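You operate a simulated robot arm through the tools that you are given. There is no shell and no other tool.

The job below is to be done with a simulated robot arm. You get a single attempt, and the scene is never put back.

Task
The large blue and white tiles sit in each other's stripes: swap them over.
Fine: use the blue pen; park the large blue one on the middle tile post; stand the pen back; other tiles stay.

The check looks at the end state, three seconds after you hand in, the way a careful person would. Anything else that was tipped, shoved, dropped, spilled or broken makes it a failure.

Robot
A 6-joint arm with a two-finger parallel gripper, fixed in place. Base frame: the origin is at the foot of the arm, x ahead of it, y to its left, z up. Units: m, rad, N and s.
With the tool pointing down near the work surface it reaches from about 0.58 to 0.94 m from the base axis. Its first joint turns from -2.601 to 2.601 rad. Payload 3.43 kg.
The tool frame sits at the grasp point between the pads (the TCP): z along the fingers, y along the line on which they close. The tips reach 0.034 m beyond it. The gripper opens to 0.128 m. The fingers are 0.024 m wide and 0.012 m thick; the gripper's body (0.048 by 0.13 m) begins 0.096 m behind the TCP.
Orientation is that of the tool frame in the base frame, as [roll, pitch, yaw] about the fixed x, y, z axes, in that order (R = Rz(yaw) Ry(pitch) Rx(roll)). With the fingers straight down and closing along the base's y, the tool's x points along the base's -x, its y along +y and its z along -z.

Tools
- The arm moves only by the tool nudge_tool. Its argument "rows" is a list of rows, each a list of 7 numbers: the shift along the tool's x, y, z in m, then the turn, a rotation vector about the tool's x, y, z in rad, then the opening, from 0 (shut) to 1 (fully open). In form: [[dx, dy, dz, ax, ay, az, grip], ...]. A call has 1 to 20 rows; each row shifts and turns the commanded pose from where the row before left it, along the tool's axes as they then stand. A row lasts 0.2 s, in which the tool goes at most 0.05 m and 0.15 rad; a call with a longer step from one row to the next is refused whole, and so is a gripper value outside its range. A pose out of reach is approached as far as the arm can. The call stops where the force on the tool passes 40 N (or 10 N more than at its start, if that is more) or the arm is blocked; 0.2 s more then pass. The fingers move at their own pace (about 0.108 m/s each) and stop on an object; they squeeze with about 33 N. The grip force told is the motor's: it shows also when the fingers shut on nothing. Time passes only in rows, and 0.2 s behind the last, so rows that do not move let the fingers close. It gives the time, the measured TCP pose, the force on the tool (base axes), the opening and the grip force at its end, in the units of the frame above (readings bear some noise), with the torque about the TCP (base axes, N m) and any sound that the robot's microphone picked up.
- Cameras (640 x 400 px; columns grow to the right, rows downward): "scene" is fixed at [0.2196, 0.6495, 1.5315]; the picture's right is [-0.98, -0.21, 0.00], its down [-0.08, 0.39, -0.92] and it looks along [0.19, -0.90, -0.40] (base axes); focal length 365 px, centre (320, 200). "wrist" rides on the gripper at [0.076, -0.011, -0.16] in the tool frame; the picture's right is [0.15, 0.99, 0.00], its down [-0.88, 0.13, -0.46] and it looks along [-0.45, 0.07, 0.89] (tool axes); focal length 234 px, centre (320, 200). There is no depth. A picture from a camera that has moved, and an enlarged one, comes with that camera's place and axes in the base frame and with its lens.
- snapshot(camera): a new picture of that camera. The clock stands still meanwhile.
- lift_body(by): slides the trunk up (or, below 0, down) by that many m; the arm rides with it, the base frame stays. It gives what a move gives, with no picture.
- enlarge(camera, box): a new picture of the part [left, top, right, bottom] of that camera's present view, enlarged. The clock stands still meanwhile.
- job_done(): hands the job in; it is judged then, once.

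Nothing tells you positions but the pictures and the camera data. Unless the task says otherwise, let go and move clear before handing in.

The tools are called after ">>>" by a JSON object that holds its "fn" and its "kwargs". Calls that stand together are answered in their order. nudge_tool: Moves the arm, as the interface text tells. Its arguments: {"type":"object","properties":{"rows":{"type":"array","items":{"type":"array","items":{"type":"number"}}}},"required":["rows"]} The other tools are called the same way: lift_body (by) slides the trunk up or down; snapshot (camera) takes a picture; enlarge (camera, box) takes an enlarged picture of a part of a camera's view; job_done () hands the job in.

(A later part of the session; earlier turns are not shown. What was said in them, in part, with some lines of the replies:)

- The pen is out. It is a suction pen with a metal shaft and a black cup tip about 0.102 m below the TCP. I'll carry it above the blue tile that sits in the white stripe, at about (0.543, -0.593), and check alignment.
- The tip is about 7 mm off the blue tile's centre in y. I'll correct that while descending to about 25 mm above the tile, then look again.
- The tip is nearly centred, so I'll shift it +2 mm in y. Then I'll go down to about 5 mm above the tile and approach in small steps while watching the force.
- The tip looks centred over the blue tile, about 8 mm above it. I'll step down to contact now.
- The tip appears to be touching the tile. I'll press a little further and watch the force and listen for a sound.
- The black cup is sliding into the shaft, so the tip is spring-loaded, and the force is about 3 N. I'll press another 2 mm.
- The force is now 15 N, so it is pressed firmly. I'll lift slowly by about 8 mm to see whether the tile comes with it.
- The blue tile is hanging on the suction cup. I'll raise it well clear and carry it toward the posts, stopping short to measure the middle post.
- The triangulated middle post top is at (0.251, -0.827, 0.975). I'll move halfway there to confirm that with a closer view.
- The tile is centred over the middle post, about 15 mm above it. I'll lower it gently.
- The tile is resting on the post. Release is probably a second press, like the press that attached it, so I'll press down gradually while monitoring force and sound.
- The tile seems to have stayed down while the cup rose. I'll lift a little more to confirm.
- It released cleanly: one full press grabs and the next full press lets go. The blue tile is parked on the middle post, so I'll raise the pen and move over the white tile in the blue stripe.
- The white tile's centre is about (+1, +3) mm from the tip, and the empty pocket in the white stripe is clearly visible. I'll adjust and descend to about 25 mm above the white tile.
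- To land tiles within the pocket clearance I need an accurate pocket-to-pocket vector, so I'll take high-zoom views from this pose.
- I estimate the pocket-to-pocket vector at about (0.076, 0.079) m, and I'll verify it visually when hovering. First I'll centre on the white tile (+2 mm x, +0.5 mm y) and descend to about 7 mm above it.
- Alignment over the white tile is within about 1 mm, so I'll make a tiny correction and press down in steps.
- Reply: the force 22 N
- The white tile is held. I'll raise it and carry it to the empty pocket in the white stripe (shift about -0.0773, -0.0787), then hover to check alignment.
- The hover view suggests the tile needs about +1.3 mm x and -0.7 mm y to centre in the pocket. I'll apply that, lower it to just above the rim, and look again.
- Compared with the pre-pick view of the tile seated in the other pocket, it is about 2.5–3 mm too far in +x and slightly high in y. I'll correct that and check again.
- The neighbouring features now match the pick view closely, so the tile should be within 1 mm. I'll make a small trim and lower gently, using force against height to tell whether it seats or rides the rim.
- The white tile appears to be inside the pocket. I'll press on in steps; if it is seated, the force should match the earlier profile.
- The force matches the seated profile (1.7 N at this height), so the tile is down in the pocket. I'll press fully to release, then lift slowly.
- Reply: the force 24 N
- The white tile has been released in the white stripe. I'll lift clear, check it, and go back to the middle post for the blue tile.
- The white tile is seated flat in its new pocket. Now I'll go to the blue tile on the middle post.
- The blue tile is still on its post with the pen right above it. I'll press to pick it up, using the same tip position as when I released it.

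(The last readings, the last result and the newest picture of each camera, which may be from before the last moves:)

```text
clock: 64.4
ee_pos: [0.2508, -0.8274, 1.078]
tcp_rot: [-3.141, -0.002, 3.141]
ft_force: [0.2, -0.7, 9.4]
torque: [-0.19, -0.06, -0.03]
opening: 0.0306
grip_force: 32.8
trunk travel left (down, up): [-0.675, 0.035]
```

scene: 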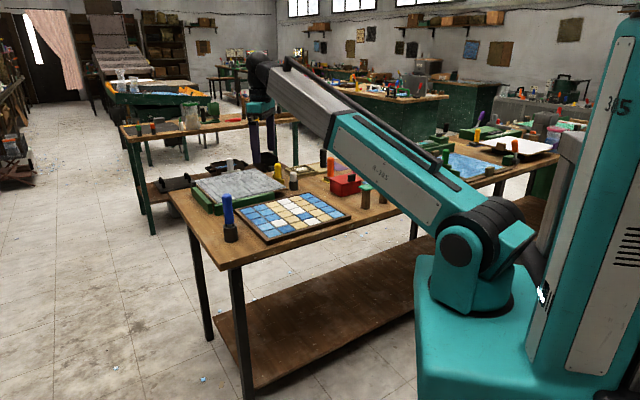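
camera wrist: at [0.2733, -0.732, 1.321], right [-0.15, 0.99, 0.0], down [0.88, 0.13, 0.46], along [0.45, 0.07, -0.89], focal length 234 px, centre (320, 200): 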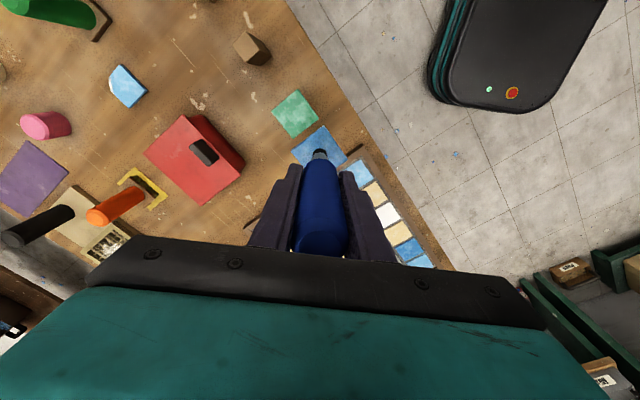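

>>> {"fn": "nudge_tool", "kwargs": {"rows": [[0, 0, 0.001, 0, 0, 0, 0], [0, 0, 0, 0, 0, 0, 0], [0, 0, 0, 0, 0, 0, 0]]}}

>>> {"fn": "nudge_tool", "kwargs": {"rows": [[0, 0, -0.001, 0, 0, 0, 0], [0, 0, -0.001, 0, 0, 0, 0], [0, 0, -0.002, 0, 0, 0, 0], [0, 0, -0.002, 0, 0, 0, 0], [0, 0, -0.002, 0, 0, 0, 0], [0, 0, -0.002, 0, 0, 0, 0], [0, 0, -0.003, 0, 0, 0, 0], [0, 0, -0.004, 0, 0, 0, 0], [0, 0, 0, 0, 0, 0, 0]]}}

>>> {"fn": "enlarge", "kwargs": {"camera": "scene", "box": [360, 160, 415, 205]}}

>>> {"fn": "enlarge", "kwargs": {"camera": "wrist", "box": [285, 105, 355, 170]}}

```text
clock: 65.2
ee_pos: [0.2502, -0.8272, 1.0774]
tcp_rot: [-3.14, 0.0, -3.141]
ft_force: [0.0, -1.0, 16.0]
torque: [-0.13, -0.15, -0.03]
opening: 0.0303
grip_force: 32.9
trunk travel left (down, up): [-0.675, 0.035]
```

```text
clock: 67.2
ee_pos: [0.25, -0.8284, 1.0922]
tcp_rot: [3.141, 0.0, 3.141]
ft_force: [-0.2, 0.4, -2.2]
torque: [0.0, 0.01, -0.01]
opening: 0.0305
grip_force: 33.3
trunk travel left (down, up): [-0.675, 0.035]
```

```text
8.89 times, centred on (388, 182) of scene
camera zoom: at [0.2196, 0.6495, 1.5315], right [-0.98, -0.21, 0.0], down [-0.08, 0.39, -0.92], along [0.19, -0.9, -0.4], focal length 3244 px, centre (-280, 356)
```

zoom: 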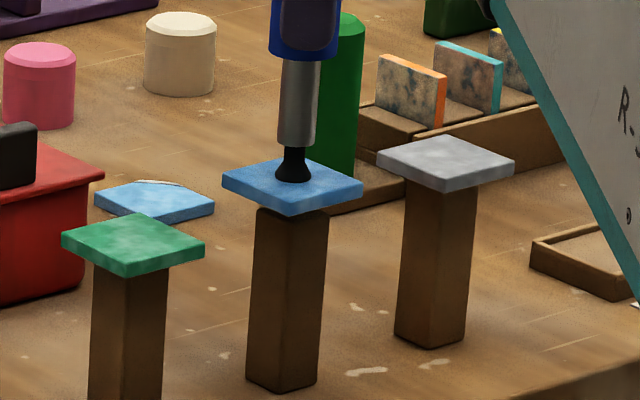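

```text
6.15 times, centred on (320, 138) of wrist
camera zoom: at [0.1743, -0.8399, 1.2528], right [-0.15, 0.99, 0.0], down [0.88, 0.13, 0.46], along [0.45, 0.07, -0.89], focal length 1441 px, centre (320, 585)
```

zoom: 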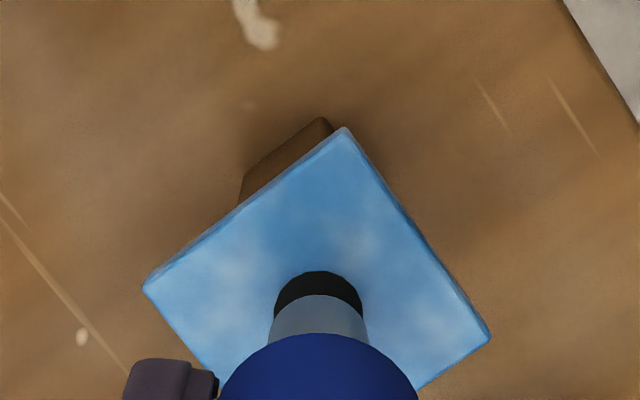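

The blue tile is held again. I'll raise it and carry it to the empty pocket in the blue stripe, hovering first.

>>> {"fn": "nudge_tool", "kwargs": {"rows": [[0, 0, -0.02, 0, 0, 0, 0], [0, 0, -0.026, 0, 0, 0, 0], [0, 0, -0.02, 0, 0, 0, 0], [-0.02, 0.0165, 0, 0, 0, 0, 0], [-0.0332, 0.0277, 0, 0, 0, 0, 0], [-0.0332, 0.0277, 0, 0, 0, 0, 0], [-0.0332, 0.0277, 0, 0, 0, 0, 0], [-0.0332, 0.0277, 0, 0, 0, 0, 0], [-0.0332, 0.0277, 0, 0, 0, 0, 0], [-0.0332, 0.0277, 0, 0, 0, 0, 0], [-0.0332, 0.0277, 0, 0, 0, 0, 0], [-0.0332, 0.0277, 0, 0, 0, 0, 0], [-0.0332, 0.0277, 0, 0, 0, 0, 0], [-0.0332, 0.0277, 0, 0, 0, 0, 0], [-0.0196, 0.0158, 0, 0, 0, 0, 0], [0, 0, 0.04, 0, 0, 0, 0], [0, 0, 0.04, 0, 0, 0, 0], [0, 0, 0.03, 0, 0, 0, 0], [0, 0, 0.015, 0, 0, 0, 0], [0, 0, 0, 0, 0, 0, 0]]}}

>>> {"fn": "enlarge", "kwargs": {"camera": "wrist", "box": [275, 90, 365, 170]}}

>>> {"fn": "enlarge", "kwargs": {"camera": "scene", "box": [255, 190, 335, 240]}}

```text
clock: 71.4
ee_pos: [0.6207, -0.5194, 1.0346]
tcp_rot: [3.141, -0.001, -3.141]
ft_force: [0.1, 0.0, -1.1]
torque: [0.0, -0.01, 0.01]
opening: 0.0307
grip_force: 33.1
trunk travel left (down, up): [-0.675, 0.035]
```

```text
5.00 times, centred on (320, 130) of wrist
camera zoom: at [0.5441, -0.5313, 1.1946], right [-0.15, 0.99, 0.0], down [0.88, 0.13, 0.46], along [0.45, 0.07, -0.89], focal length 1171 px, centre (320, 550)
```

zoom: 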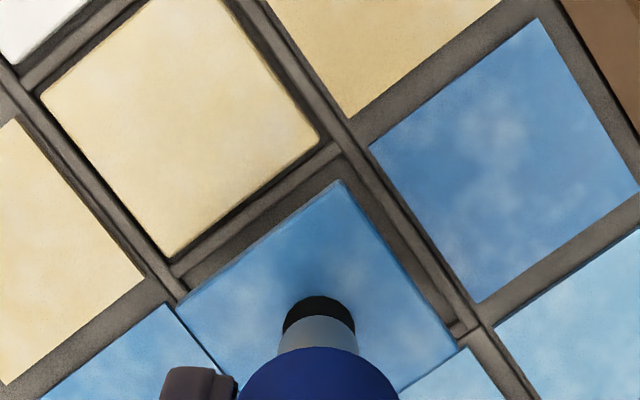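

```text
8.00 times, centred on (295, 215) of scene
camera zoom: at [0.2196, 0.6495, 1.5315], right [-0.98, -0.21, 0.0], down [-0.08, 0.39, -0.92], along [0.19, -0.9, -0.4], focal length 2920 px, centre (520, 80)
```

zoom: 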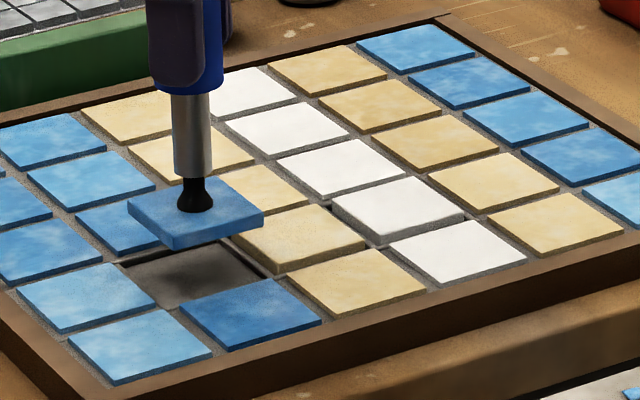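

>>> {"fn": "nudge_tool", "kwargs": {"rows": [[0, 0, 0.01, 0, 0, 0, 0], [0, 0, 0.009, 0, 0, 0, 0], [0, 0, 0.004, 0, 0, 0, 0], [0, 0, 0, 0, 0, 0, 0], [0, 0, 0, 0, 0, 0, 0]]}}

>>> {"fn": "enlarge", "kwargs": {"camera": "wrist", "box": [285, 105, 355, 170]}}

>>> {"fn": "enlarge", "kwargs": {"camera": "scene", "box": [272, 212, 300, 234]}}

```text
clock: 72.6
ee_pos: [0.6221, -0.5196, 1.0115]
tcp_rot: [-3.141, -0.001, -3.141]
ft_force: [0.0, 0.0, -2.2]
torque: [0.01, 0.01, -0.01]
opening: 0.0305
grip_force: 33.2
trunk travel left (down, up): [-0.675, 0.035]
```

```text
6.15 times, centred on (320, 138) of wrist
camera zoom: at [0.5449, -0.5309, 1.1713], right [-0.15, 0.99, 0.0], down [0.88, 0.13, 0.46], along [0.45, 0.07, -0.89], focal length 1441 px, centre (320, 585)
```

zoom: 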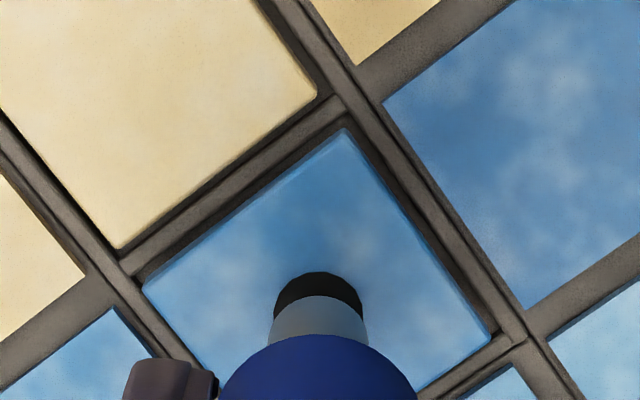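

```text
16.00 times, centred on (286, 223) of scene
camera zoom: at [0.2196, 0.6495, 1.5315], right [-0.98, -0.21, 0.0], down [-0.08, 0.39, -0.92], along [0.19, -0.9, -0.4], focal length 5840 px, centre (864, -168)
```

zoom: 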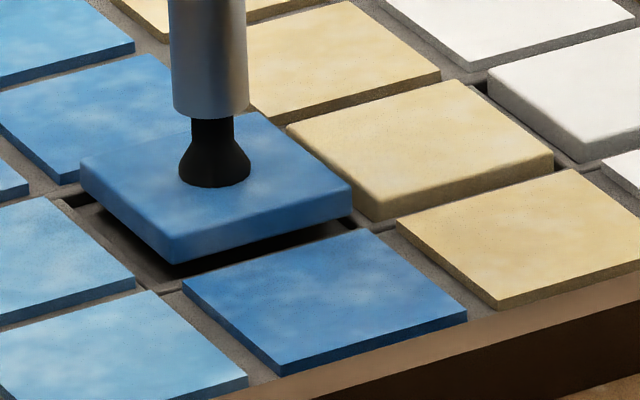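

Both cameras show the tile needs about +1.6 mm in x. I'll apply that, lower 2 mm and recheck.

>>> {"fn": "nudge_tool", "kwargs": {"rows": [[-0.0016, 0.0003, 0.0, 0, 0, 0, 0], [0, 0, 0.002, 0, 0, 0, 0], [0, 0, 0, 0, 0, 0, 0], [0, 0, 0, 0, 0, 0, 0]]}}

>>> {"fn": "enlarge", "kwargs": {"camera": "wrist", "box": [285, 105, 355, 170]}}

>>> {"fn": "enlarge", "kwargs": {"camera": "scene", "box": [272, 212, 300, 234]}}

```text
clock: 73.6
ee_pos: [0.6236, -0.5181, 1.009]
tcp_rot: [-3.14, 0.0, -3.142]
ft_force: [0.5, 0.6, -1.6]
torque: [-0.01, 0.05, -0.02]
opening: 0.0304
grip_force: 32.9
trunk travel left (down, up): [-0.675, 0.035]
```

```text
6.15 times, centred on (320, 138) of wrist
camera zoom: at [0.5471, -0.5303, 1.169], right [-0.15, 0.99, 0.0], down [0.88, 0.13, 0.46], along [0.45, 0.07, -0.89], focal length 1441 px, centre (320, 585)
```

zoom: 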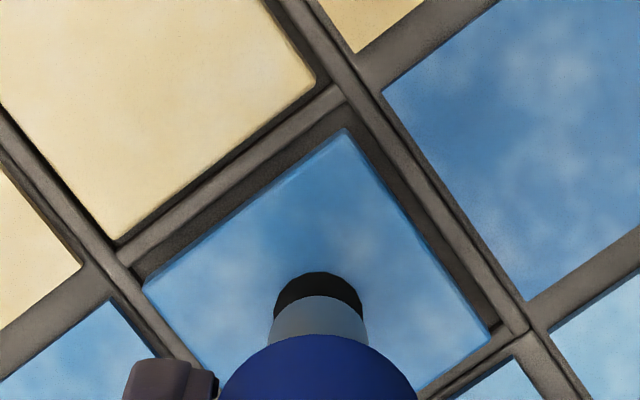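

```text
16.00 times, centred on (286, 223) of scene
camera zoom: at [0.2196, 0.6495, 1.5315], right [-0.98, -0.21, 0.0], down [-0.08, 0.39, -0.92], along [0.19, -0.9, -0.4], focal length 5840 px, centre (864, -168)
```

zoom: 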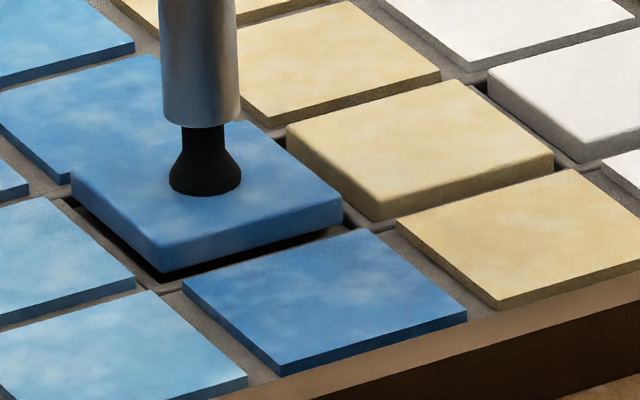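

Relative positions now match the seated reference within about 0.5 mm. I'll lower gently.

>>> {"fn": "nudge_tool", "kwargs": {"rows": [[0, 0, 0.001, 0, 0, 0, 0], [0, 0, 0.001, 0, 0, 0, 0], [0, 0, 0.001, 0, 0, 0, 0], [0, 0, 0.001, 0, 0, 0, 0], [0, 0, 0.001, 0, 0, 0, 0], [0, 0, 0, 0, 0, 0, 0], [0, 0, 0, 0, 0, 0, 0]]}}

>>> {"fn": "enlarge", "kwargs": {"camera": "wrist", "box": [285, 105, 355, 170]}}

>>> {"fn": "enlarge", "kwargs": {"camera": "scene", "box": [272, 212, 300, 234]}}

```text
clock: 75.2
ee_pos: [0.6241, -0.5185, 1.0043]
tcp_rot: [-3.141, 0.0, 3.141]
ft_force: [-0.9, -0.3, 0.8]
torque: [-0.05, -0.02, 0.0]
opening: 0.0305
grip_force: 33.0
trunk travel left (down, up): [-0.675, 0.035]
```

```text
6.15 times, centred on (320, 138) of wrist
camera zoom: at [0.5472, -0.5297, 1.1639], right [-0.15, 0.99, 0.0], down [0.88, 0.13, 0.46], along [0.45, 0.07, -0.89], focal length 1441 px, centre (320, 585)
```

zoom: 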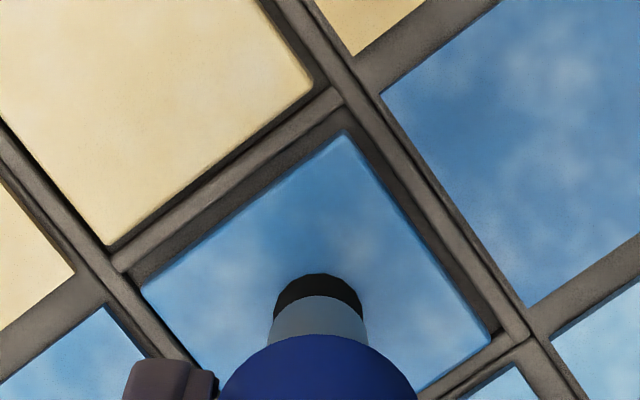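

```text
16.00 times, centred on (286, 223) of scene
camera zoom: at [0.2196, 0.6495, 1.5315], right [-0.98, -0.21, 0.0], down [-0.08, 0.39, -0.92], along [0.19, -0.9, -0.4], focal length 5840 px, centre (864, -168)
```

zoom: 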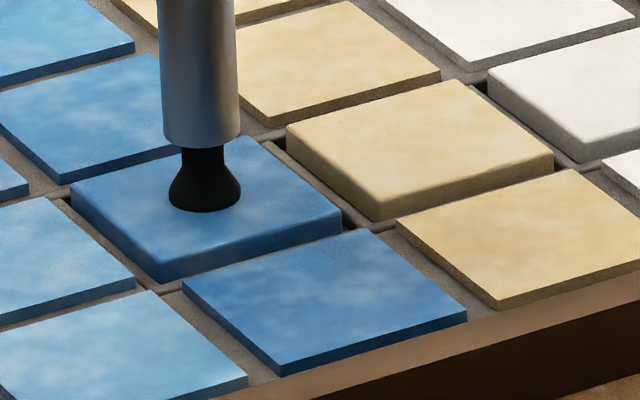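

>>> {"fn": "nudge_tool", "kwargs": {"rows": [[0.0006, 0, 0.0, 0, 0, 0, 0], [0, 0, 0.001, 0, 0, 0, 0], [0, 0, 0.001, 0, 0, 0, 0], [0, 0, 0, 0, 0, 0, 0], [0, 0, 0, 0, 0, 0, 0]]}}

>>> {"fn": "enlarge", "kwargs": {"camera": "wrist", "box": [285, 105, 355, 170]}}

>>> {"fn": "enlarge", "kwargs": {"camera": "scene", "box": [272, 212, 300, 234]}}

```text
clock: 76.4
ee_pos: [0.6215, -0.5183, 1.0034]
tcp_rot: [-3.141, -0.002, -3.141]
ft_force: [-1.1, 0.8, 0.7]
torque: [0.09, 0.07, 0.0]
opening: 0.0304
grip_force: 33.1
trunk travel left (down, up): [-0.675, 0.035]
```

```text
6.15 times, centred on (320, 138) of wrist
camera zoom: at [0.5465, -0.5295, 1.162], right [-0.15, 0.99, 0.0], down [0.88, 0.13, 0.46], along [0.45, 0.07, -0.89], focal length 1441 px, centre (320, 585)
```

zoom: 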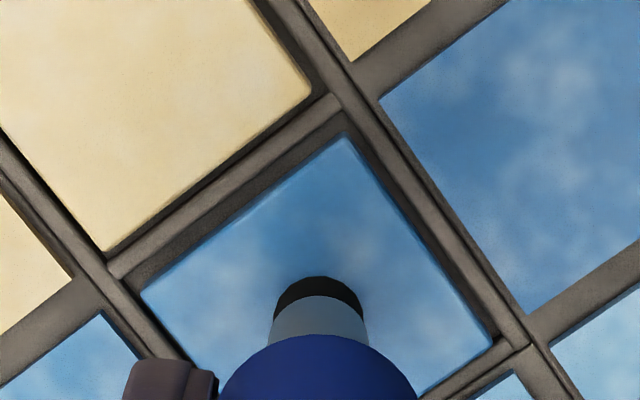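

```text
16.00 times, centred on (286, 223) of scene
camera zoom: at [0.2196, 0.6495, 1.5315], right [-0.98, -0.21, 0.0], down [-0.08, 0.39, -0.92], along [0.19, -0.9, -0.4], focal length 5840 px, centre (864, -168)
```

zoom: 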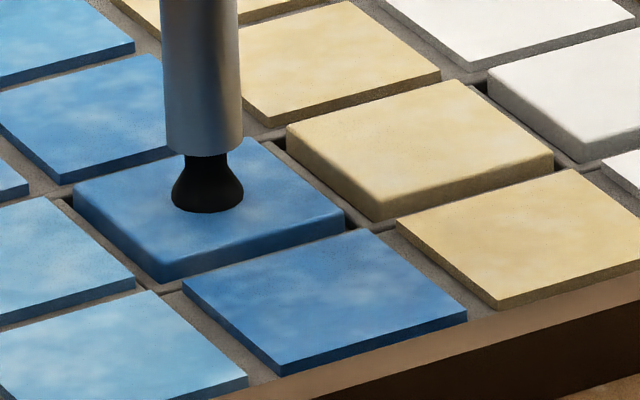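

The tile is seated: its outline matches the reference and the spring is compressing at low force. I'll press fully to release, then lift slowly.

>>> {"fn": "nudge_tool", "kwargs": {"rows": [[0, 0, 0.001, 0, 0, 0, 0], [0, 0, 0.001, 0, 0, 0, 0], [0, 0, 0.001, 0, 0, 0, 0], [0, 0, 0, 0, 0, 0, 0], [0, 0, 0, 0, 0, 0, 0]]}}

>>> {"fn": "nudge_tool", "kwargs": {"rows": [[0, 0, 0.001, 0, 0, 0, 0], [0, 0, 0.001, 0, 0, 0, 0], [0, 0, 0, 0, 0, 0, 0], [0, 0, 0, 0, 0, 0, 0]]}}

```text
clock: 77.6
ee_pos: [0.6233, -0.5178, 0.9997]
tcp_rot: [-3.139, 0.002, 3.141]
ft_force: [1.6, -0.2, 9.9]
torque: [-0.08, -0.18, -0.04]
opening: 0.0305
grip_force: 33.0
trunk travel left (down, up): [-0.675, 0.035]
```

```text
clock: 78.6
ee_pos: [0.6227, -0.5181, 0.9979]
tcp_rot: [-3.139, 0.002, 3.14]
ft_force: [2.0, -1.9, 24.5]
torque: [-0.17, -0.16, 0.01]
opening: 0.0308
grip_force: 32.9
trunk travel left (down, up): [-0.675, 0.035]
```

>>> {"fn": "nudge_tool", "kwargs": {"rows": [[0, 0, -0.002, 0, 0, 0, 0], [0, 0, -0.002, 0, 0, 0, 0], [0, 0, -0.002, 0, 0, 0, 0], [0, 0, -0.002, 0, 0, 0, 0], [0, 0, -0.003, 0, 0, 0, 0], [0, 0, -0.003, 0, 0, 0, 0], [0, 0, 0, 0, 0, 0, 0], [0, 0, 0, 0, 0, 0, 0]]}}

>>> {"fn": "enlarge", "kwargs": {"camera": "scene", "box": [272, 212, 300, 234]}}

>>> {"fn": "enlarge", "kwargs": {"camera": "wrist", "box": [285, 105, 355, 170]}}

```text
clock: 80.4
ee_pos: [0.623, -0.5182, 1.0113]
tcp_rot: [3.141, 0.0, -3.142]
ft_force: [-0.4, -0.2, -1.0]
torque: [0.04, 0.0, 0.01]
opening: 0.0308
grip_force: 33.3
trunk travel left (down, up): [-0.675, 0.035]
```

```text
16.00 times, centred on (286, 223) of scene
camera zoom: at [0.2196, 0.6495, 1.5315], right [-0.98, -0.21, 0.0], down [-0.08, 0.39, -0.92], along [0.19, -0.9, -0.4], focal length 5840 px, centre (864, -168)
```

zoom: 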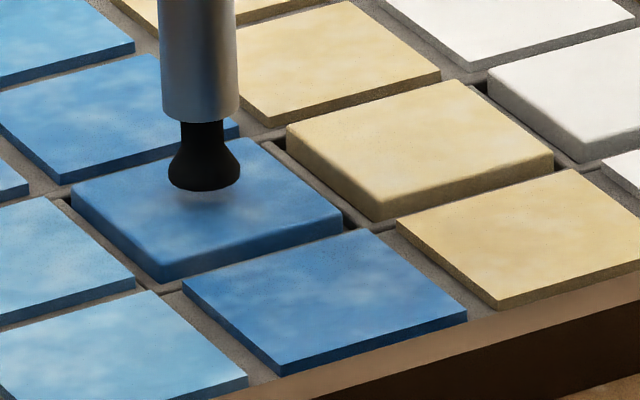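

```text
6.15 times, centred on (320, 138) of wrist
camera zoom: at [0.547, -0.5297, 1.1706], right [-0.15, 0.99, 0.0], down [0.88, 0.13, 0.46], along [0.45, 0.07, -0.89], focal length 1441 px, centre (320, 585)
```

zoom: 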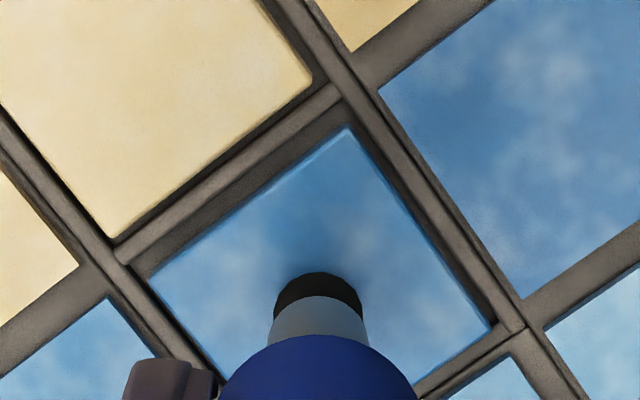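

The blue tile has been released in the blue stripe. I'll raise clear and check the tray before returning the pen.

>>> {"fn": "nudge_tool", "kwargs": {"rows": [[0, 0, -0.02, 0, 0, 0, 0], [0, 0, -0.03, 0, 0, 0, 0], [0, 0, -0.04, 0, 0, 0, 0], [0, 0, -0.028, 0, 0, 0, 0], [-0.02798, 0.0252, 0, 0, 0, 0, 0], [-0.02798, 0.0252, 0, 0, 0, 0, 0], [-0.02798, 0.0252, 0, 0, 0, 0, 0], [-0.02798, 0.0252, 0, 0, 0, 0, 0], [-0.02798, 0.0252, 0, 0, 0, 0, 0], [0, 0, 0, 0, 0, 0, 0], [0, 0, 0, 0, 0, 0, 0]]}}

>>> {"fn": "enlarge", "kwargs": {"camera": "scene", "box": [255, 195, 335, 240]}}

>>> {"fn": "snapshot", "kwargs": {"camera": "wrist"}}

>>> {"fn": "enlarge", "kwargs": {"camera": "wrist", "box": [270, 90, 370, 170]}}

>>> {"fn": "enlarge", "kwargs": {"camera": "scene", "box": [205, 165, 265, 245]}}

```text
clock: 82.8
ee_pos: [0.761, -0.3935, 1.1328]
tcp_rot: [-3.141, 0.0, -3.141]
ft_force: [-0.5, -0.8, -1.1]
torque: [0.02, 0.05, -0.01]
opening: 0.0307
grip_force: 33.5
trunk travel left (down, up): [-0.675, 0.035]
```

```text
8.00 times, centred on (295, 218) of scene
camera zoom: at [0.2196, 0.6495, 1.5315], right [-0.98, -0.21, 0.0], down [-0.08, 0.39, -0.92], along [0.19, -0.9, -0.4], focal length 2920 px, centre (520, 60)
```

zoom: 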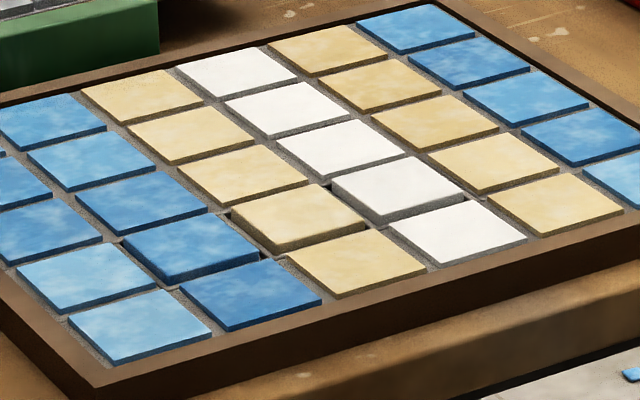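

```text
taken
camera wrist: at [0.6851, -0.4045, 1.2923], right [-0.15, 0.99, 0.0], down [0.88, 0.13, 0.46], along [0.45, 0.07, -0.89], focal length 234 px, centre (320, 200)
```

wrist: 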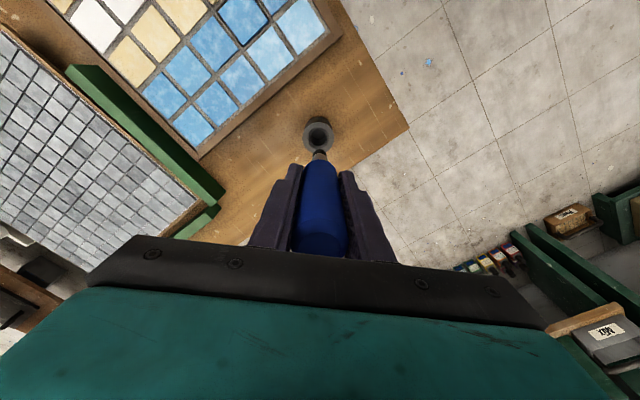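

```text
5.00 times, centred on (320, 130) of wrist
camera zoom: at [0.6851, -0.4045, 1.2923], right [-0.15, 0.99, 0.0], down [0.88, 0.13, 0.46], along [0.45, 0.07, -0.89], focal length 1171 px, centre (320, 550)
```

zoom: 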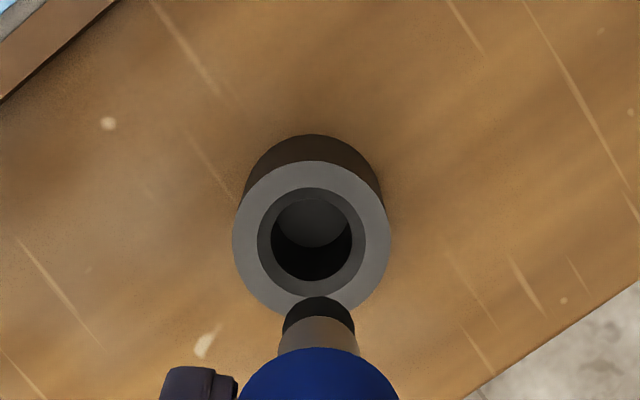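

```text
5.00 times, centred on (235, 205) of scene
camera zoom: at [0.2196, 0.6495, 1.5315], right [-0.98, -0.21, 0.0], down [-0.08, 0.39, -0.92], along [0.19, -0.9, -0.4], focal length 1825 px, centre (745, 175)
```

zoom: 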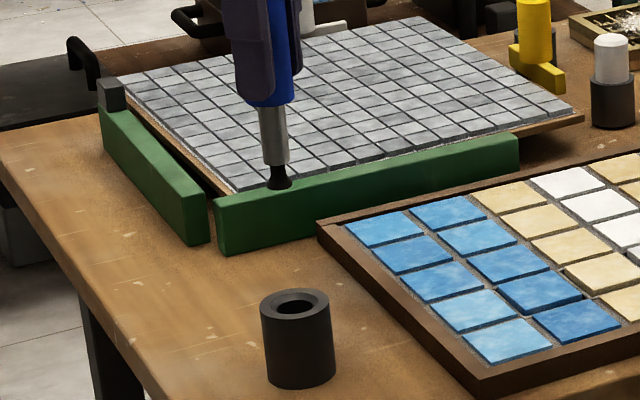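

The tray looks right: blue back in the blue stripe, white back in the white stripe, everything flat. Now I'll lower the pen over its cup, stop just above the rim and check.

>>> {"fn": "nudge_tool", "kwargs": {"rows": [[0, 0, 0.03, 0, 0, 0, 0], [0, 0, 0.03, 0, 0, 0, 0], [0, 0, 0.022, 0, 0, 0, 0], [0, 0, 0, 0, 0, 0, 0], [0, 0, 0, 0, 0, 0, 0]]}}

>>> {"fn": "enlarge", "kwargs": {"camera": "wrist", "box": [270, 90, 370, 170]}}

>>> {"fn": "enlarge", "kwargs": {"camera": "scene", "box": [205, 175, 260, 245]}}

```text
clock: 84.0
ee_pos: [0.7633, -0.3942, 1.0468]
tcp_rot: [3.141, 0.001, 3.141]
ft_force: [0.5, -0.4, -1.4]
torque: [-0.04, -0.01, -0.04]
opening: 0.0303
grip_force: 32.5
trunk travel left (down, up): [-0.675, 0.035]
```

```text
5.00 times, centred on (320, 130) of wrist
camera zoom: at [0.6867, -0.4047, 1.207], right [-0.15, 0.99, 0.0], down [0.88, 0.13, 0.46], along [0.45, 0.07, -0.89], focal length 1171 px, centre (320, 550)
```

zoom: 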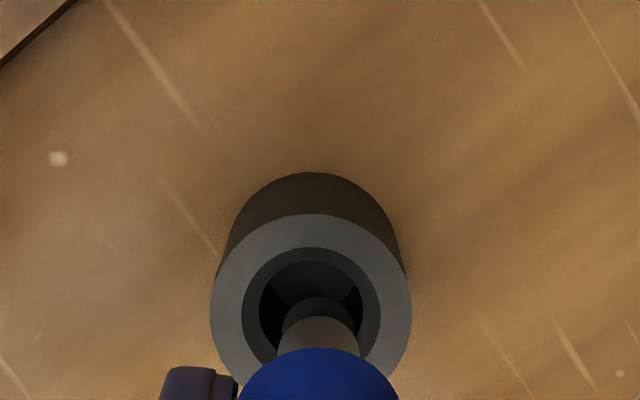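

```text
5.71 times, centred on (232, 210) of scene
camera zoom: at [0.2196, 0.6495, 1.5315], right [-0.98, -0.21, 0.0], down [-0.08, 0.39, -0.92], along [0.19, -0.9, -0.4], focal length 2086 px, centre (820, 143)
```

zoom: 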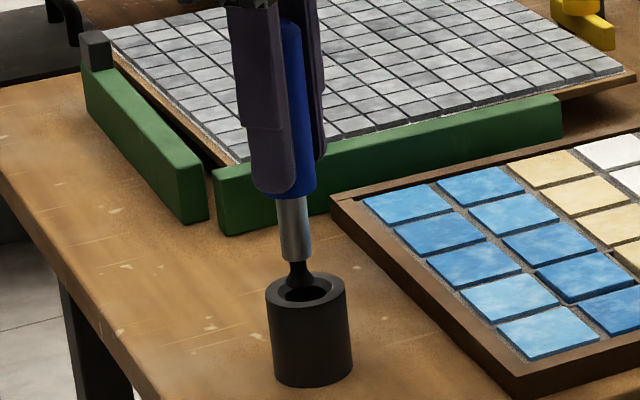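

The tip is at the mouth of the cup and nearly concentric, with about 4–5 mm clearance per side. I'll trim 1 mm in y and lower it in, finishing in small steps with force checks.

>>> {"fn": "nudge_tool", "kwargs": {"rows": [[0, -0.001, 0.01, 0, 0, 0, 0], [0, 0, 0.015, 0, 0, 0, 0], [0, 0, 0.015, 0, 0, 0, 0], [0, 0, 0.01, 0, 0, 0, 0], [0, 0, 0, 0, 0, 0, 0], [0, 0, 0, 0, 0, 0, 0]]}}

>>> {"fn": "enlarge", "kwargs": {"camera": "scene", "box": [205, 175, 260, 245]}}

>>> {"fn": "enlarge", "kwargs": {"camera": "wrist", "box": [270, 90, 370, 190]}}

```text
clock: 85.4
ee_pos: [0.7633, -0.3936, 0.9981]
tcp_rot: [3.141, 0.0, -3.14]
ft_force: [0.1, 0.5, -1.6]
torque: [0.0, -0.01, 0.02]
opening: 0.0305
grip_force: 32.9
trunk travel left (down, up): [-0.675, 0.035]
```

```text
5.71 times, centred on (232, 210) of scene
camera zoom: at [0.2196, 0.6495, 1.5315], right [-0.98, -0.21, 0.0], down [-0.08, 0.39, -0.92], along [0.19, -0.9, -0.4], focal length 2086 px, centre (820, 143)
```

zoom: 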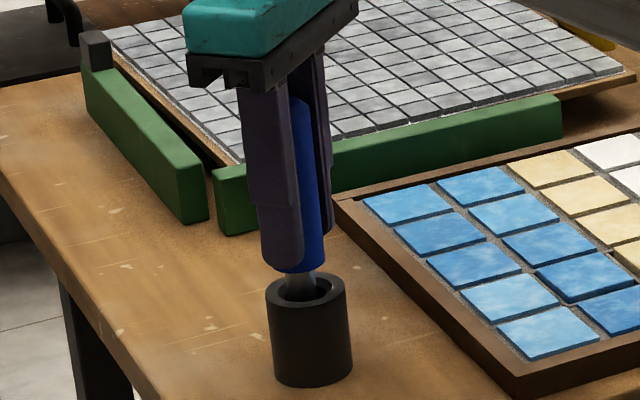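

```text
4.00 times, centred on (320, 140) of wrist
camera zoom: at [0.6865, -0.405, 1.1575], right [-0.15, 0.99, 0.0], down [0.88, 0.13, 0.46], along [0.45, 0.07, -0.89], focal length 937 px, centre (320, 440)
```

zoom: 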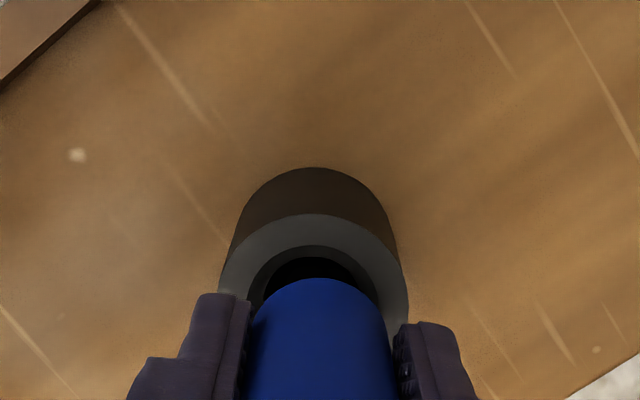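

>>> {"fn": "enlarge", "kwargs": {"camera": "scene", "box": [220, 210, 245, 245]}}

>>> {"fn": "enlarge", "kwargs": {"camera": "scene", "box": [210, 180, 260, 250]}}

```text
11.43 times, centred on (232, 228) of scene
camera zoom: at [0.2196, 0.6495, 1.5315], right [-0.98, -0.21, 0.0], down [-0.08, 0.39, -0.92], along [0.19, -0.9, -0.4], focal length 4172 px, centre (1320, -114)
```

zoom: 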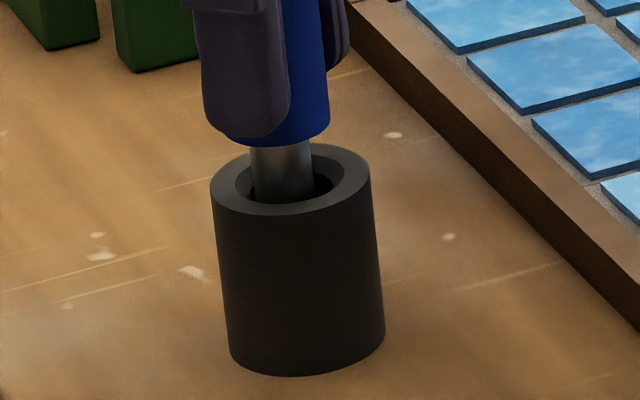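

```text
5.71 times, centred on (235, 215) of scene
camera zoom: at [0.2196, 0.6495, 1.5315], right [-0.98, -0.21, 0.0], down [-0.08, 0.39, -0.92], along [0.19, -0.9, -0.4], focal length 2086 px, centre (806, 114)
```

zoom: 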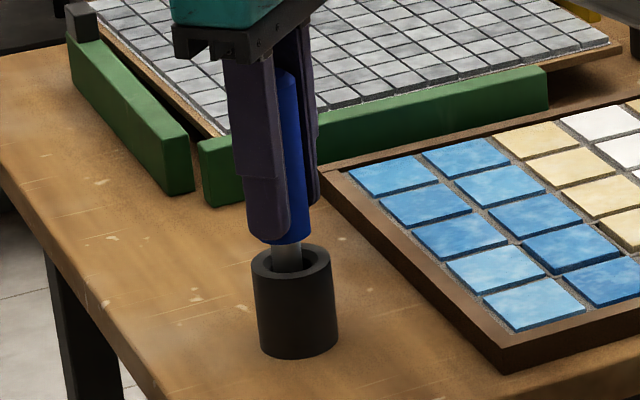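

The pen is inside the cup and roughly centred. I'll continue down in small steps until the tip gently rests on the cup floor.

>>> {"fn": "nudge_tool", "kwargs": {"rows": [[0, 0, 0.002, 0, 0, 0, 0], [0, 0, 0.002, 0, 0, 0, 0], [0, 0, 0, 0, 0, 0, 0], [0, 0, 0, 0, 0, 0, 0]]}}

>>> {"fn": "nudge_tool", "kwargs": {"rows": [[0, 0, 0.001, 0, 0, 0, 0], [0, 0, 0.001, 0, 0, 0, 0], [0, 0, 0, 0, 0, 0, 0], [0, 0, 0, 0, 0, 0, 0]]}}

>>> {"fn": "enlarge", "kwargs": {"camera": "scene", "box": [210, 180, 260, 250]}}

```text
clock: 86.4
ee_pos: [0.7634, -0.3941, 0.9945]
tcp_rot: [-3.141, 0.0, -3.14]
ft_force: [-0.5, -0.2, -0.2]
torque: [-0.02, 0.03, -0.01]
opening: 0.0304
grip_force: 32.7
trunk travel left (down, up): [-0.675, 0.035]
```

```text
clock: 87.4
ee_pos: [0.7622, -0.3932, 0.9906]
tcp_rot: [3.141, 0.0, 3.141]
ft_force: [-0.3, 0.4, -0.6]
torque: [0.01, -0.04, 0.01]
opening: 0.0304
grip_force: 33.2
trunk travel left (down, up): [-0.675, 0.035]
```

```text
5.71 times, centred on (235, 215) of scene
camera zoom: at [0.2196, 0.6495, 1.5315], right [-0.98, -0.21, 0.0], down [-0.08, 0.39, -0.92], along [0.19, -0.9, -0.4], focal length 2086 px, centre (806, 114)
```

zoom: 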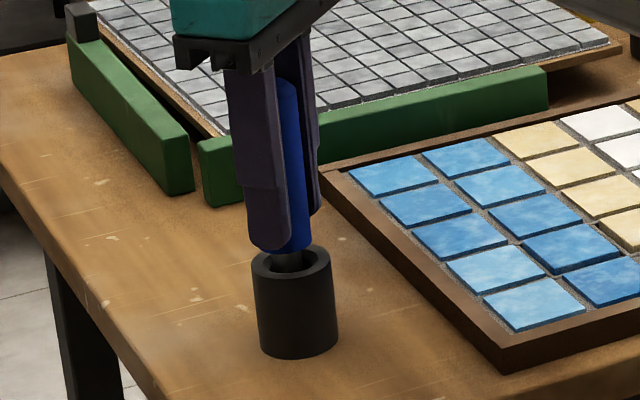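

>>> {"fn": "enlarge", "kwargs": {"camera": "scene", "box": [220, 185, 250, 245]}}

>>> {"fn": "enlarge", "kwargs": {"camera": "wrist", "box": [270, 110, 370, 270]}}

```text
6.67 times, centred on (235, 215) of scene
camera zoom: at [0.2196, 0.6495, 1.5315], right [-0.98, -0.21, 0.0], down [-0.08, 0.39, -0.92], along [0.19, -0.9, -0.4], focal length 2433 px, centre (887, 100)
```

zoom: 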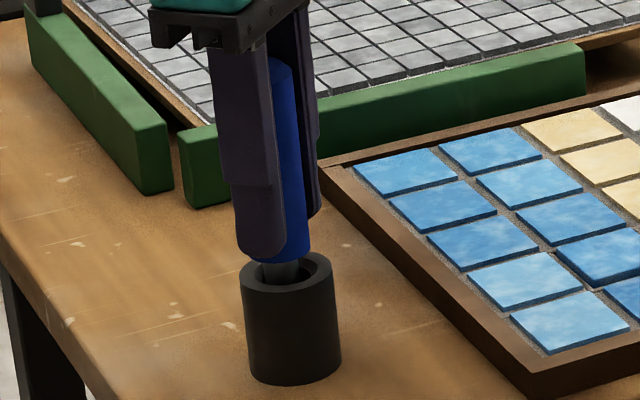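

```text
2.50 times, centred on (320, 190) of wrist
camera zoom: at [0.6867, -0.4052, 1.151], right [-0.15, 0.99, 0.0], down [0.88, 0.13, 0.46], along [0.45, 0.07, -0.89], focal length 585 px, centre (320, 225)
```

zoom: 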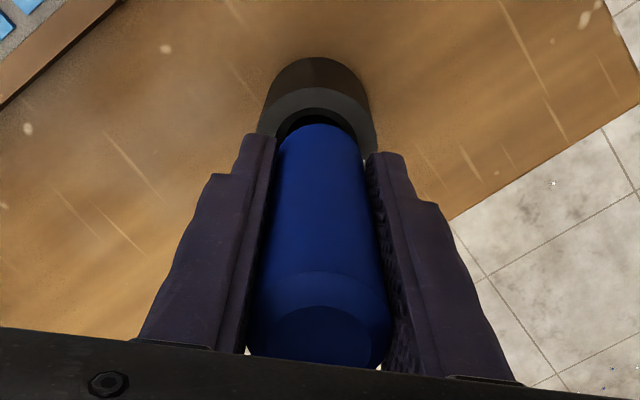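

The pen is upright and at its original height in the cup. I'll make a tiny trim (-1 mm x, 1 mm down) and confirm contact is light before opening.

>>> {"fn": "nudge_tool", "kwargs": {"rows": [[0.001, 0, 0.001, 0, 0, 0, 0], [0, 0, 0, 0, 0, 0, 0], [0, 0, 0, 0, 0, 0, 0], [0, 0, 0, 0, 0, 0, 0]]}}

>>> {"fn": "nudge_tool", "kwargs": {"rows": [[0, 0, 0.001, 0, 0, 0, 0], [0, 0, 0, 0, 0, 0, 0], [0, 0, 0, 0, 0, 0, 0], [0, 0, 0, 0, 0, 0, 0]]}}

>>> {"fn": "enlarge", "kwargs": {"camera": "scene", "box": [210, 180, 260, 250]}}

```text
clock: 88.4
ee_pos: [0.7627, -0.3929, 0.9912]
tcp_rot: [3.141, -0.001, 3.14]
ft_force: [2.0, -0.8, 0.9]
torque: [0.0, -0.13, -0.01]
opening: 0.0307
grip_force: 33.6
trunk travel left (down, up): [-0.675, 0.035]
```

```text
clock: 89.4
ee_pos: [0.7624, -0.3956, 0.9892]
tcp_rot: [3.141, 0.001, -3.141]
ft_force: [0.8, -0.9, 0.7]
torque: [0.03, -0.06, 0.0]
opening: 0.0306
grip_force: 33.1
trunk travel left (down, up): [-0.675, 0.035]
```

```text
5.71 times, centred on (235, 215) of scene
camera zoom: at [0.2196, 0.6495, 1.5315], right [-0.98, -0.21, 0.0], down [-0.08, 0.39, -0.92], along [0.19, -0.9, -0.4], focal length 2086 px, centre (806, 114)
```

zoom: 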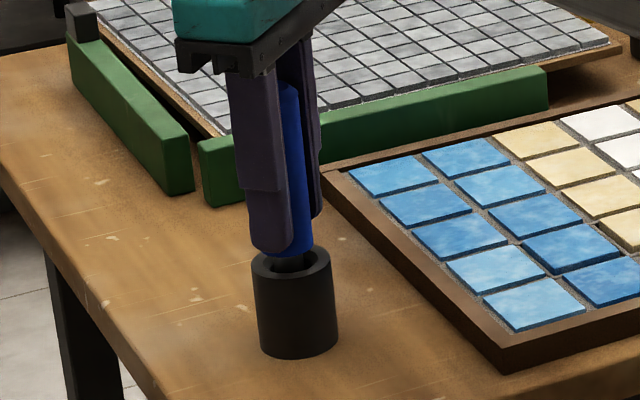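

The tip is on the floor with slight compression. I'll back off 1 mm and open the fingers gradually.

>>> {"fn": "nudge_tool", "kwargs": {"rows": [[0, 0, -0.001, 0, 0, 0, 0], [0, 0, 0, 0, 0, 0, 0.27], [0, 0, 0, 0, 0, 0, 0.3], [0, 0, 0, 0, 0, 0, 0.35], [0, 0, 0, 0, 0, 0, 0.45], [0, 0, 0, 0, 0, 0, 0.45]]}}

>>> {"fn": "enlarge", "kwargs": {"camera": "scene", "box": [210, 180, 260, 250]}}

>>> {"fn": "enlarge", "kwargs": {"camera": "wrist", "box": [240, 100, 400, 270]}}

```text
clock: 90.8
ee_pos: [0.7615, -0.3936, 0.9912]
tcp_rot: [3.141, 0.0, -3.141]
ft_force: [-0.2, 0.0, -0.2]
torque: [0.01, -0.01, 0.01]
opening: 0.0572
grip_force: 0.1
trunk travel left (down, up): [-0.675, 0.035]
```

```text
5.71 times, centred on (235, 215) of scene
camera zoom: at [0.2196, 0.6495, 1.5315], right [-0.98, -0.21, 0.0], down [-0.08, 0.39, -0.92], along [0.19, -0.9, -0.4], focal length 2086 px, centre (806, 114)
```

zoom: 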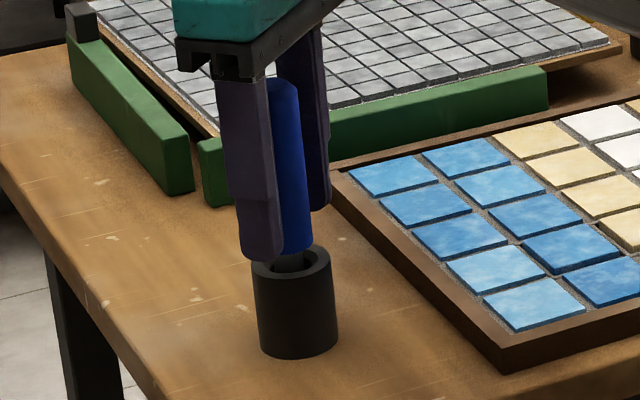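

```text
2.35 times, centred on (320, 185) of wrist
camera zoom: at [0.6853, -0.4046, 1.1501], right [-0.15, 0.99, 0.0], down [0.88, 0.13, 0.46], along [0.45, 0.07, -0.89], focal length 551 px, centre (320, 235)
```

zoom: 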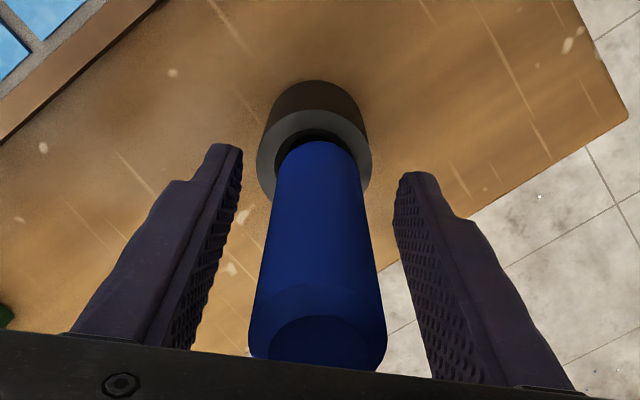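

The pen stands upright on its own. I'll open fully, check once more, and then rise straight up.

>>> {"fn": "nudge_tool", "kwargs": {"rows": [[0, 0, 0, 0, 0, 0, 0.7], [0, 0, 0, 0, 0, 0, 1], [0, 0, 0, 0, 0, 0, 1], [0, 0, -0.02, 0, 0, 0, 1], [0, 0, -0.03, 0, 0, 0, 1], [0, 0, -0.04, 0, 0, 0, 1], [0, 0, -0.04, 0, 0, 0, 1], [0, 0, -0.04, 0, 0, 0, 1], [0, 0, -0.04, 0, 0, 0, 1], [0, 0, 0, 0, 0, 0, 1]]}}

>>> {"fn": "enlarge", "kwargs": {"camera": "scene", "box": [210, 180, 260, 250]}}

>>> {"fn": "snapshot", "kwargs": {"camera": "wrist"}}

>>> {"fn": "enlarge", "kwargs": {"camera": "scene", "box": [160, 140, 420, 280]}}

```text
clock: 93.0
ee_pos: [0.7635, -0.3949, 1.1975]
tcp_rot: [3.141, 0.001, -3.141]
ft_force: [-0.1, 0.6, -0.3]
torque: [0.01, -0.03, 0.01]
opening: 0.128
grip_force: 0.1
trunk travel left (down, up): [-0.675, 0.035]
```

```text
5.71 times, centred on (235, 215) of scene
camera zoom: at [0.2196, 0.6495, 1.5315], right [-0.98, -0.21, 0.0], down [-0.08, 0.39, -0.92], along [0.19, -0.9, -0.4], focal length 2086 px, centre (806, 114)
```

zoom: 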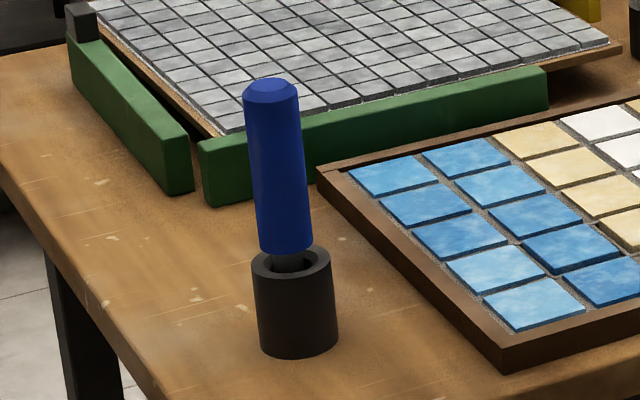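

```text
taken
camera wrist: at [0.6873, -0.4068, 1.3581], right [-0.15, 0.99, 0.0], down [0.88, 0.13, 0.46], along [0.45, 0.07, -0.89], focal length 234 px, centre (320, 200)
```

wrist: 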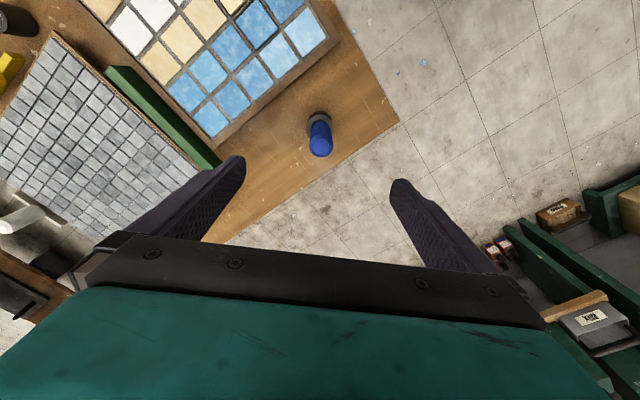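

```text
2.46 times, centred on (290, 210) of scene
camera zoom: at [0.2196, 0.6495, 1.5315], right [-0.98, -0.21, 0.0], down [-0.08, 0.39, -0.92], along [0.19, -0.9, -0.4], focal length 898 px, centre (394, 175)
```

zoom: 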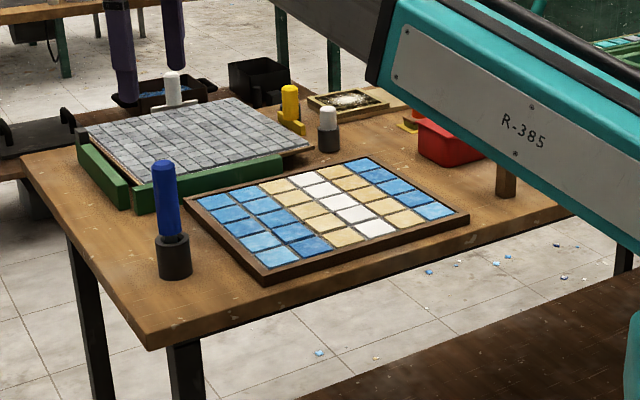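

The pen stands in its cup as before. I'll move up and away, then inspect the tray tiles and posts before handing in.

>>> {"fn": "nudge_tool", "kwargs": {"rows": [[0, 0, -0.022, 0, 0, 0, 1], [0.035, -0.02, 0, 0, 0, 0, 1], [0.035, -0.02, 0, 0, 0, 0, 1], [0.035, -0.02, 0, 0, 0, 0, 1], [0.035, -0.02, 0, 0, 0, 0, 1], [0, 0, 0, 0, 0, 0, 1]]}}

>>> {"fn": "enlarge", "kwargs": {"camera": "wrist", "box": [180, 0, 340, 110]}}

>>> {"fn": "enlarge", "kwargs": {"camera": "wrist", "box": [220, 30, 400, 170]}}

>>> {"fn": "enlarge", "kwargs": {"camera": "scene", "box": [270, 205, 330, 240]}}

```text
clock: 94.4
ee_pos: [0.6233, -0.4728, 1.2215]
tcp_rot: [-3.141, 0.0, 3.14]
ft_force: [-0.4, -1.0, -0.2]
torque: [-0.01, 0.0, 0.05]
opening: 0.1283
grip_force: 0.0
trunk travel left (down, up): [-0.675, 0.035]
```

```text
3.64 times, centred on (260, 55) of wrist
camera zoom: at [0.5471, -0.4841, 1.381], right [-0.15, 0.99, 0.0], down [0.88, 0.13, 0.46], along [0.45, 0.07, -0.89], focal length 852 px, centre (538, 727)
```

zoom: 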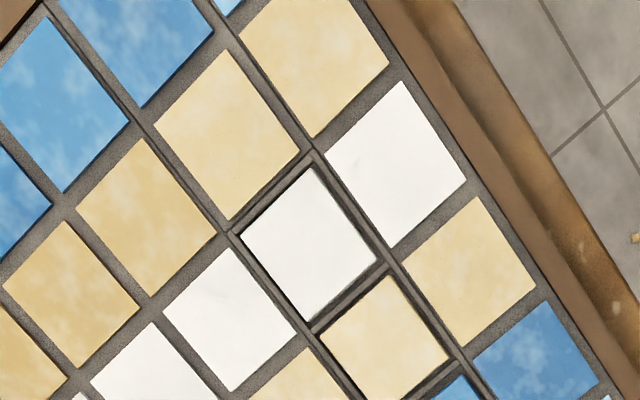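

```text
2.86 times, centred on (310, 100) of wrist
camera zoom: at [0.5471, -0.4841, 1.381], right [-0.15, 0.99, 0.0], down [0.88, 0.13, 0.46], along [0.45, 0.07, -0.89], focal length 669 px, centre (349, 486)
```

zoom: 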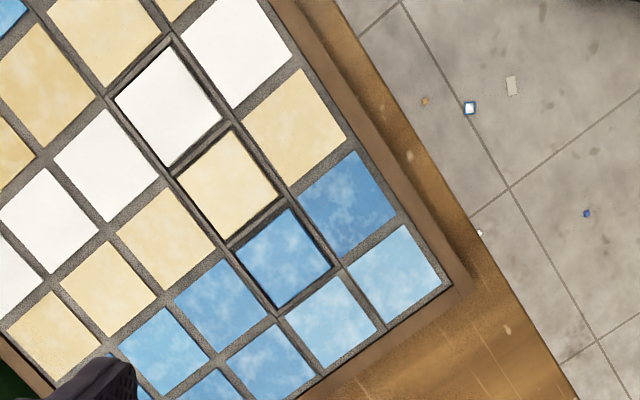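

```text
10.67 times, centred on (300, 222) of scene
camera zoom: at [0.2196, 0.6495, 1.5315], right [-0.98, -0.21, 0.0], down [-0.08, 0.39, -0.92], along [0.19, -0.9, -0.4], focal length 3894 px, centre (533, -40)
```

zoom: 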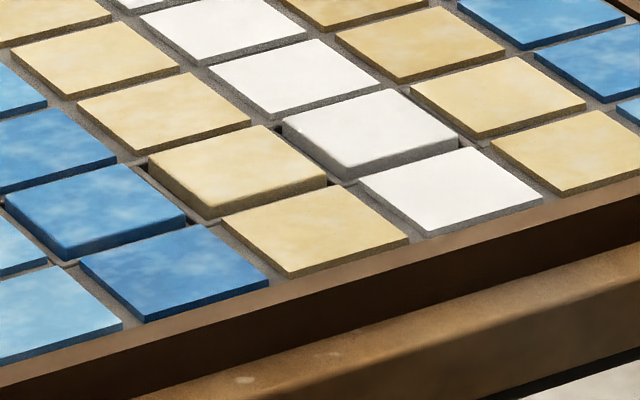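

Both tiles are seated and square in their pockets. I'll retreat to the start pose and check the posts.

>>> {"fn": "nudge_tool", "kwargs": {"rows": [[0.0433, -0.0191, 0, 0, 0, 0, 1], [0.0433, -0.0191, 0, 0, 0, 0, 1], [0.0433, -0.0191, 0, 0, 0, 0, 1], [0.0433, -0.0191, 0, 0, 0, 0, 1], [0.0433, -0.0191, 0, 0, 0, 0, 1], [0.0433, -0.0191, 0, 0, 0, 0, 1], [0.0433, -0.0191, 0, 0, 0, 0, 1], [0, 0, 0, 0, 0, 0, 1]]}}

>>> {"fn": "snapshot", "kwargs": {"camera": "scene"}}

>>> {"fn": "snapshot", "kwargs": {"camera": "wrist"}}

>>> {"fn": "enlarge", "kwargs": {"camera": "scene", "box": [160, 140, 420, 280]}}

>>> {"fn": "enlarge", "kwargs": {"camera": "scene", "box": [310, 140, 430, 220]}}

```text
clock: 96.2
ee_pos: [0.3164, -0.6088, 1.222]
tcp_rot: [-3.141, 0.001, 3.141]
ft_force: [-0.8, -0.1, 0.4]
torque: [0.0, -0.03, 0.05]
opening: 0.1279
grip_force: 0.1
trunk travel left (down, up): [-0.675, 0.035]
```

```text
taken
```

scene: 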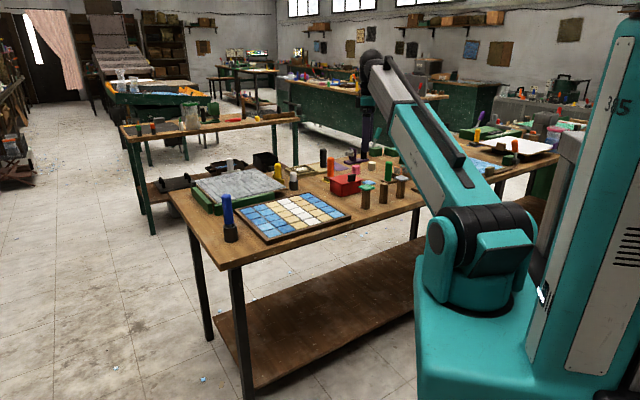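

```text
taken
camera wrist: at [0.2408, -0.6193, 1.3822], right [-0.15, 0.99, 0.0], down [0.88, 0.13, 0.46], along [0.45, 0.07, -0.89], focal length 234 px, centre (320, 200)
```

wrist: 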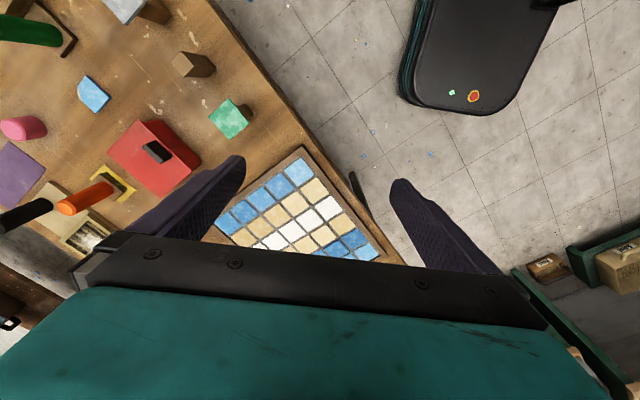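

```text
2.46 times, centred on (290, 210) of scene
camera zoom: at [0.2196, 0.6495, 1.5315], right [-0.98, -0.21, 0.0], down [-0.08, 0.39, -0.92], along [0.19, -0.9, -0.4], focal length 898 px, centre (394, 175)
```

zoom: 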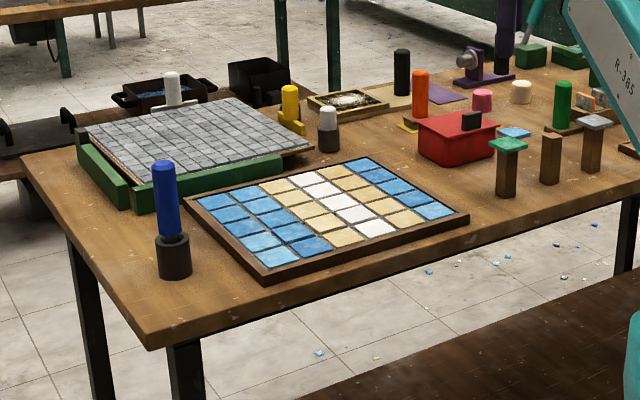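

```text
5.00 times, centred on (370, 180) of scene
camera zoom: at [0.2196, 0.6495, 1.5315], right [-0.98, -0.21, 0.0], down [-0.08, 0.39, -0.92], along [0.19, -0.9, -0.4], focal length 1825 px, centre (70, 300)
```

zoom: 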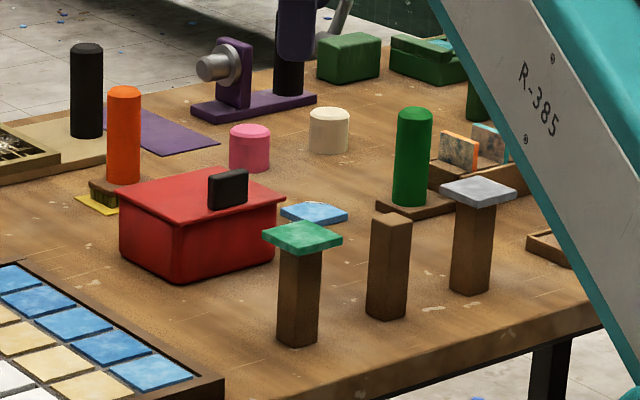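

The blue and white tiles are swapped and seated. The blue pen stands in its cup, the middle post is empty again, and nothing else has moved, so I'm handing in.

>>> {"fn": "job_done", "kwargs": {}}

```text
The job is handed in.
```

The large blue and white tiles are swapped: each now sits flat and square in its own stripe.

- **Pen:** I moved both tiles with the blue pen, which picks up on one full press and lets go on the next. It is back upright in its cup.
- **Parking:** I took "park the large blue one on the middle tile post" to mean during the swap. The blue tile rested there while I moved the white one, and the post is empty again.
- **Everything else:** In the final pictures the other tiles, the posts and the rest of the bench look just as they did at the start. The gripper is open and clear of the table.
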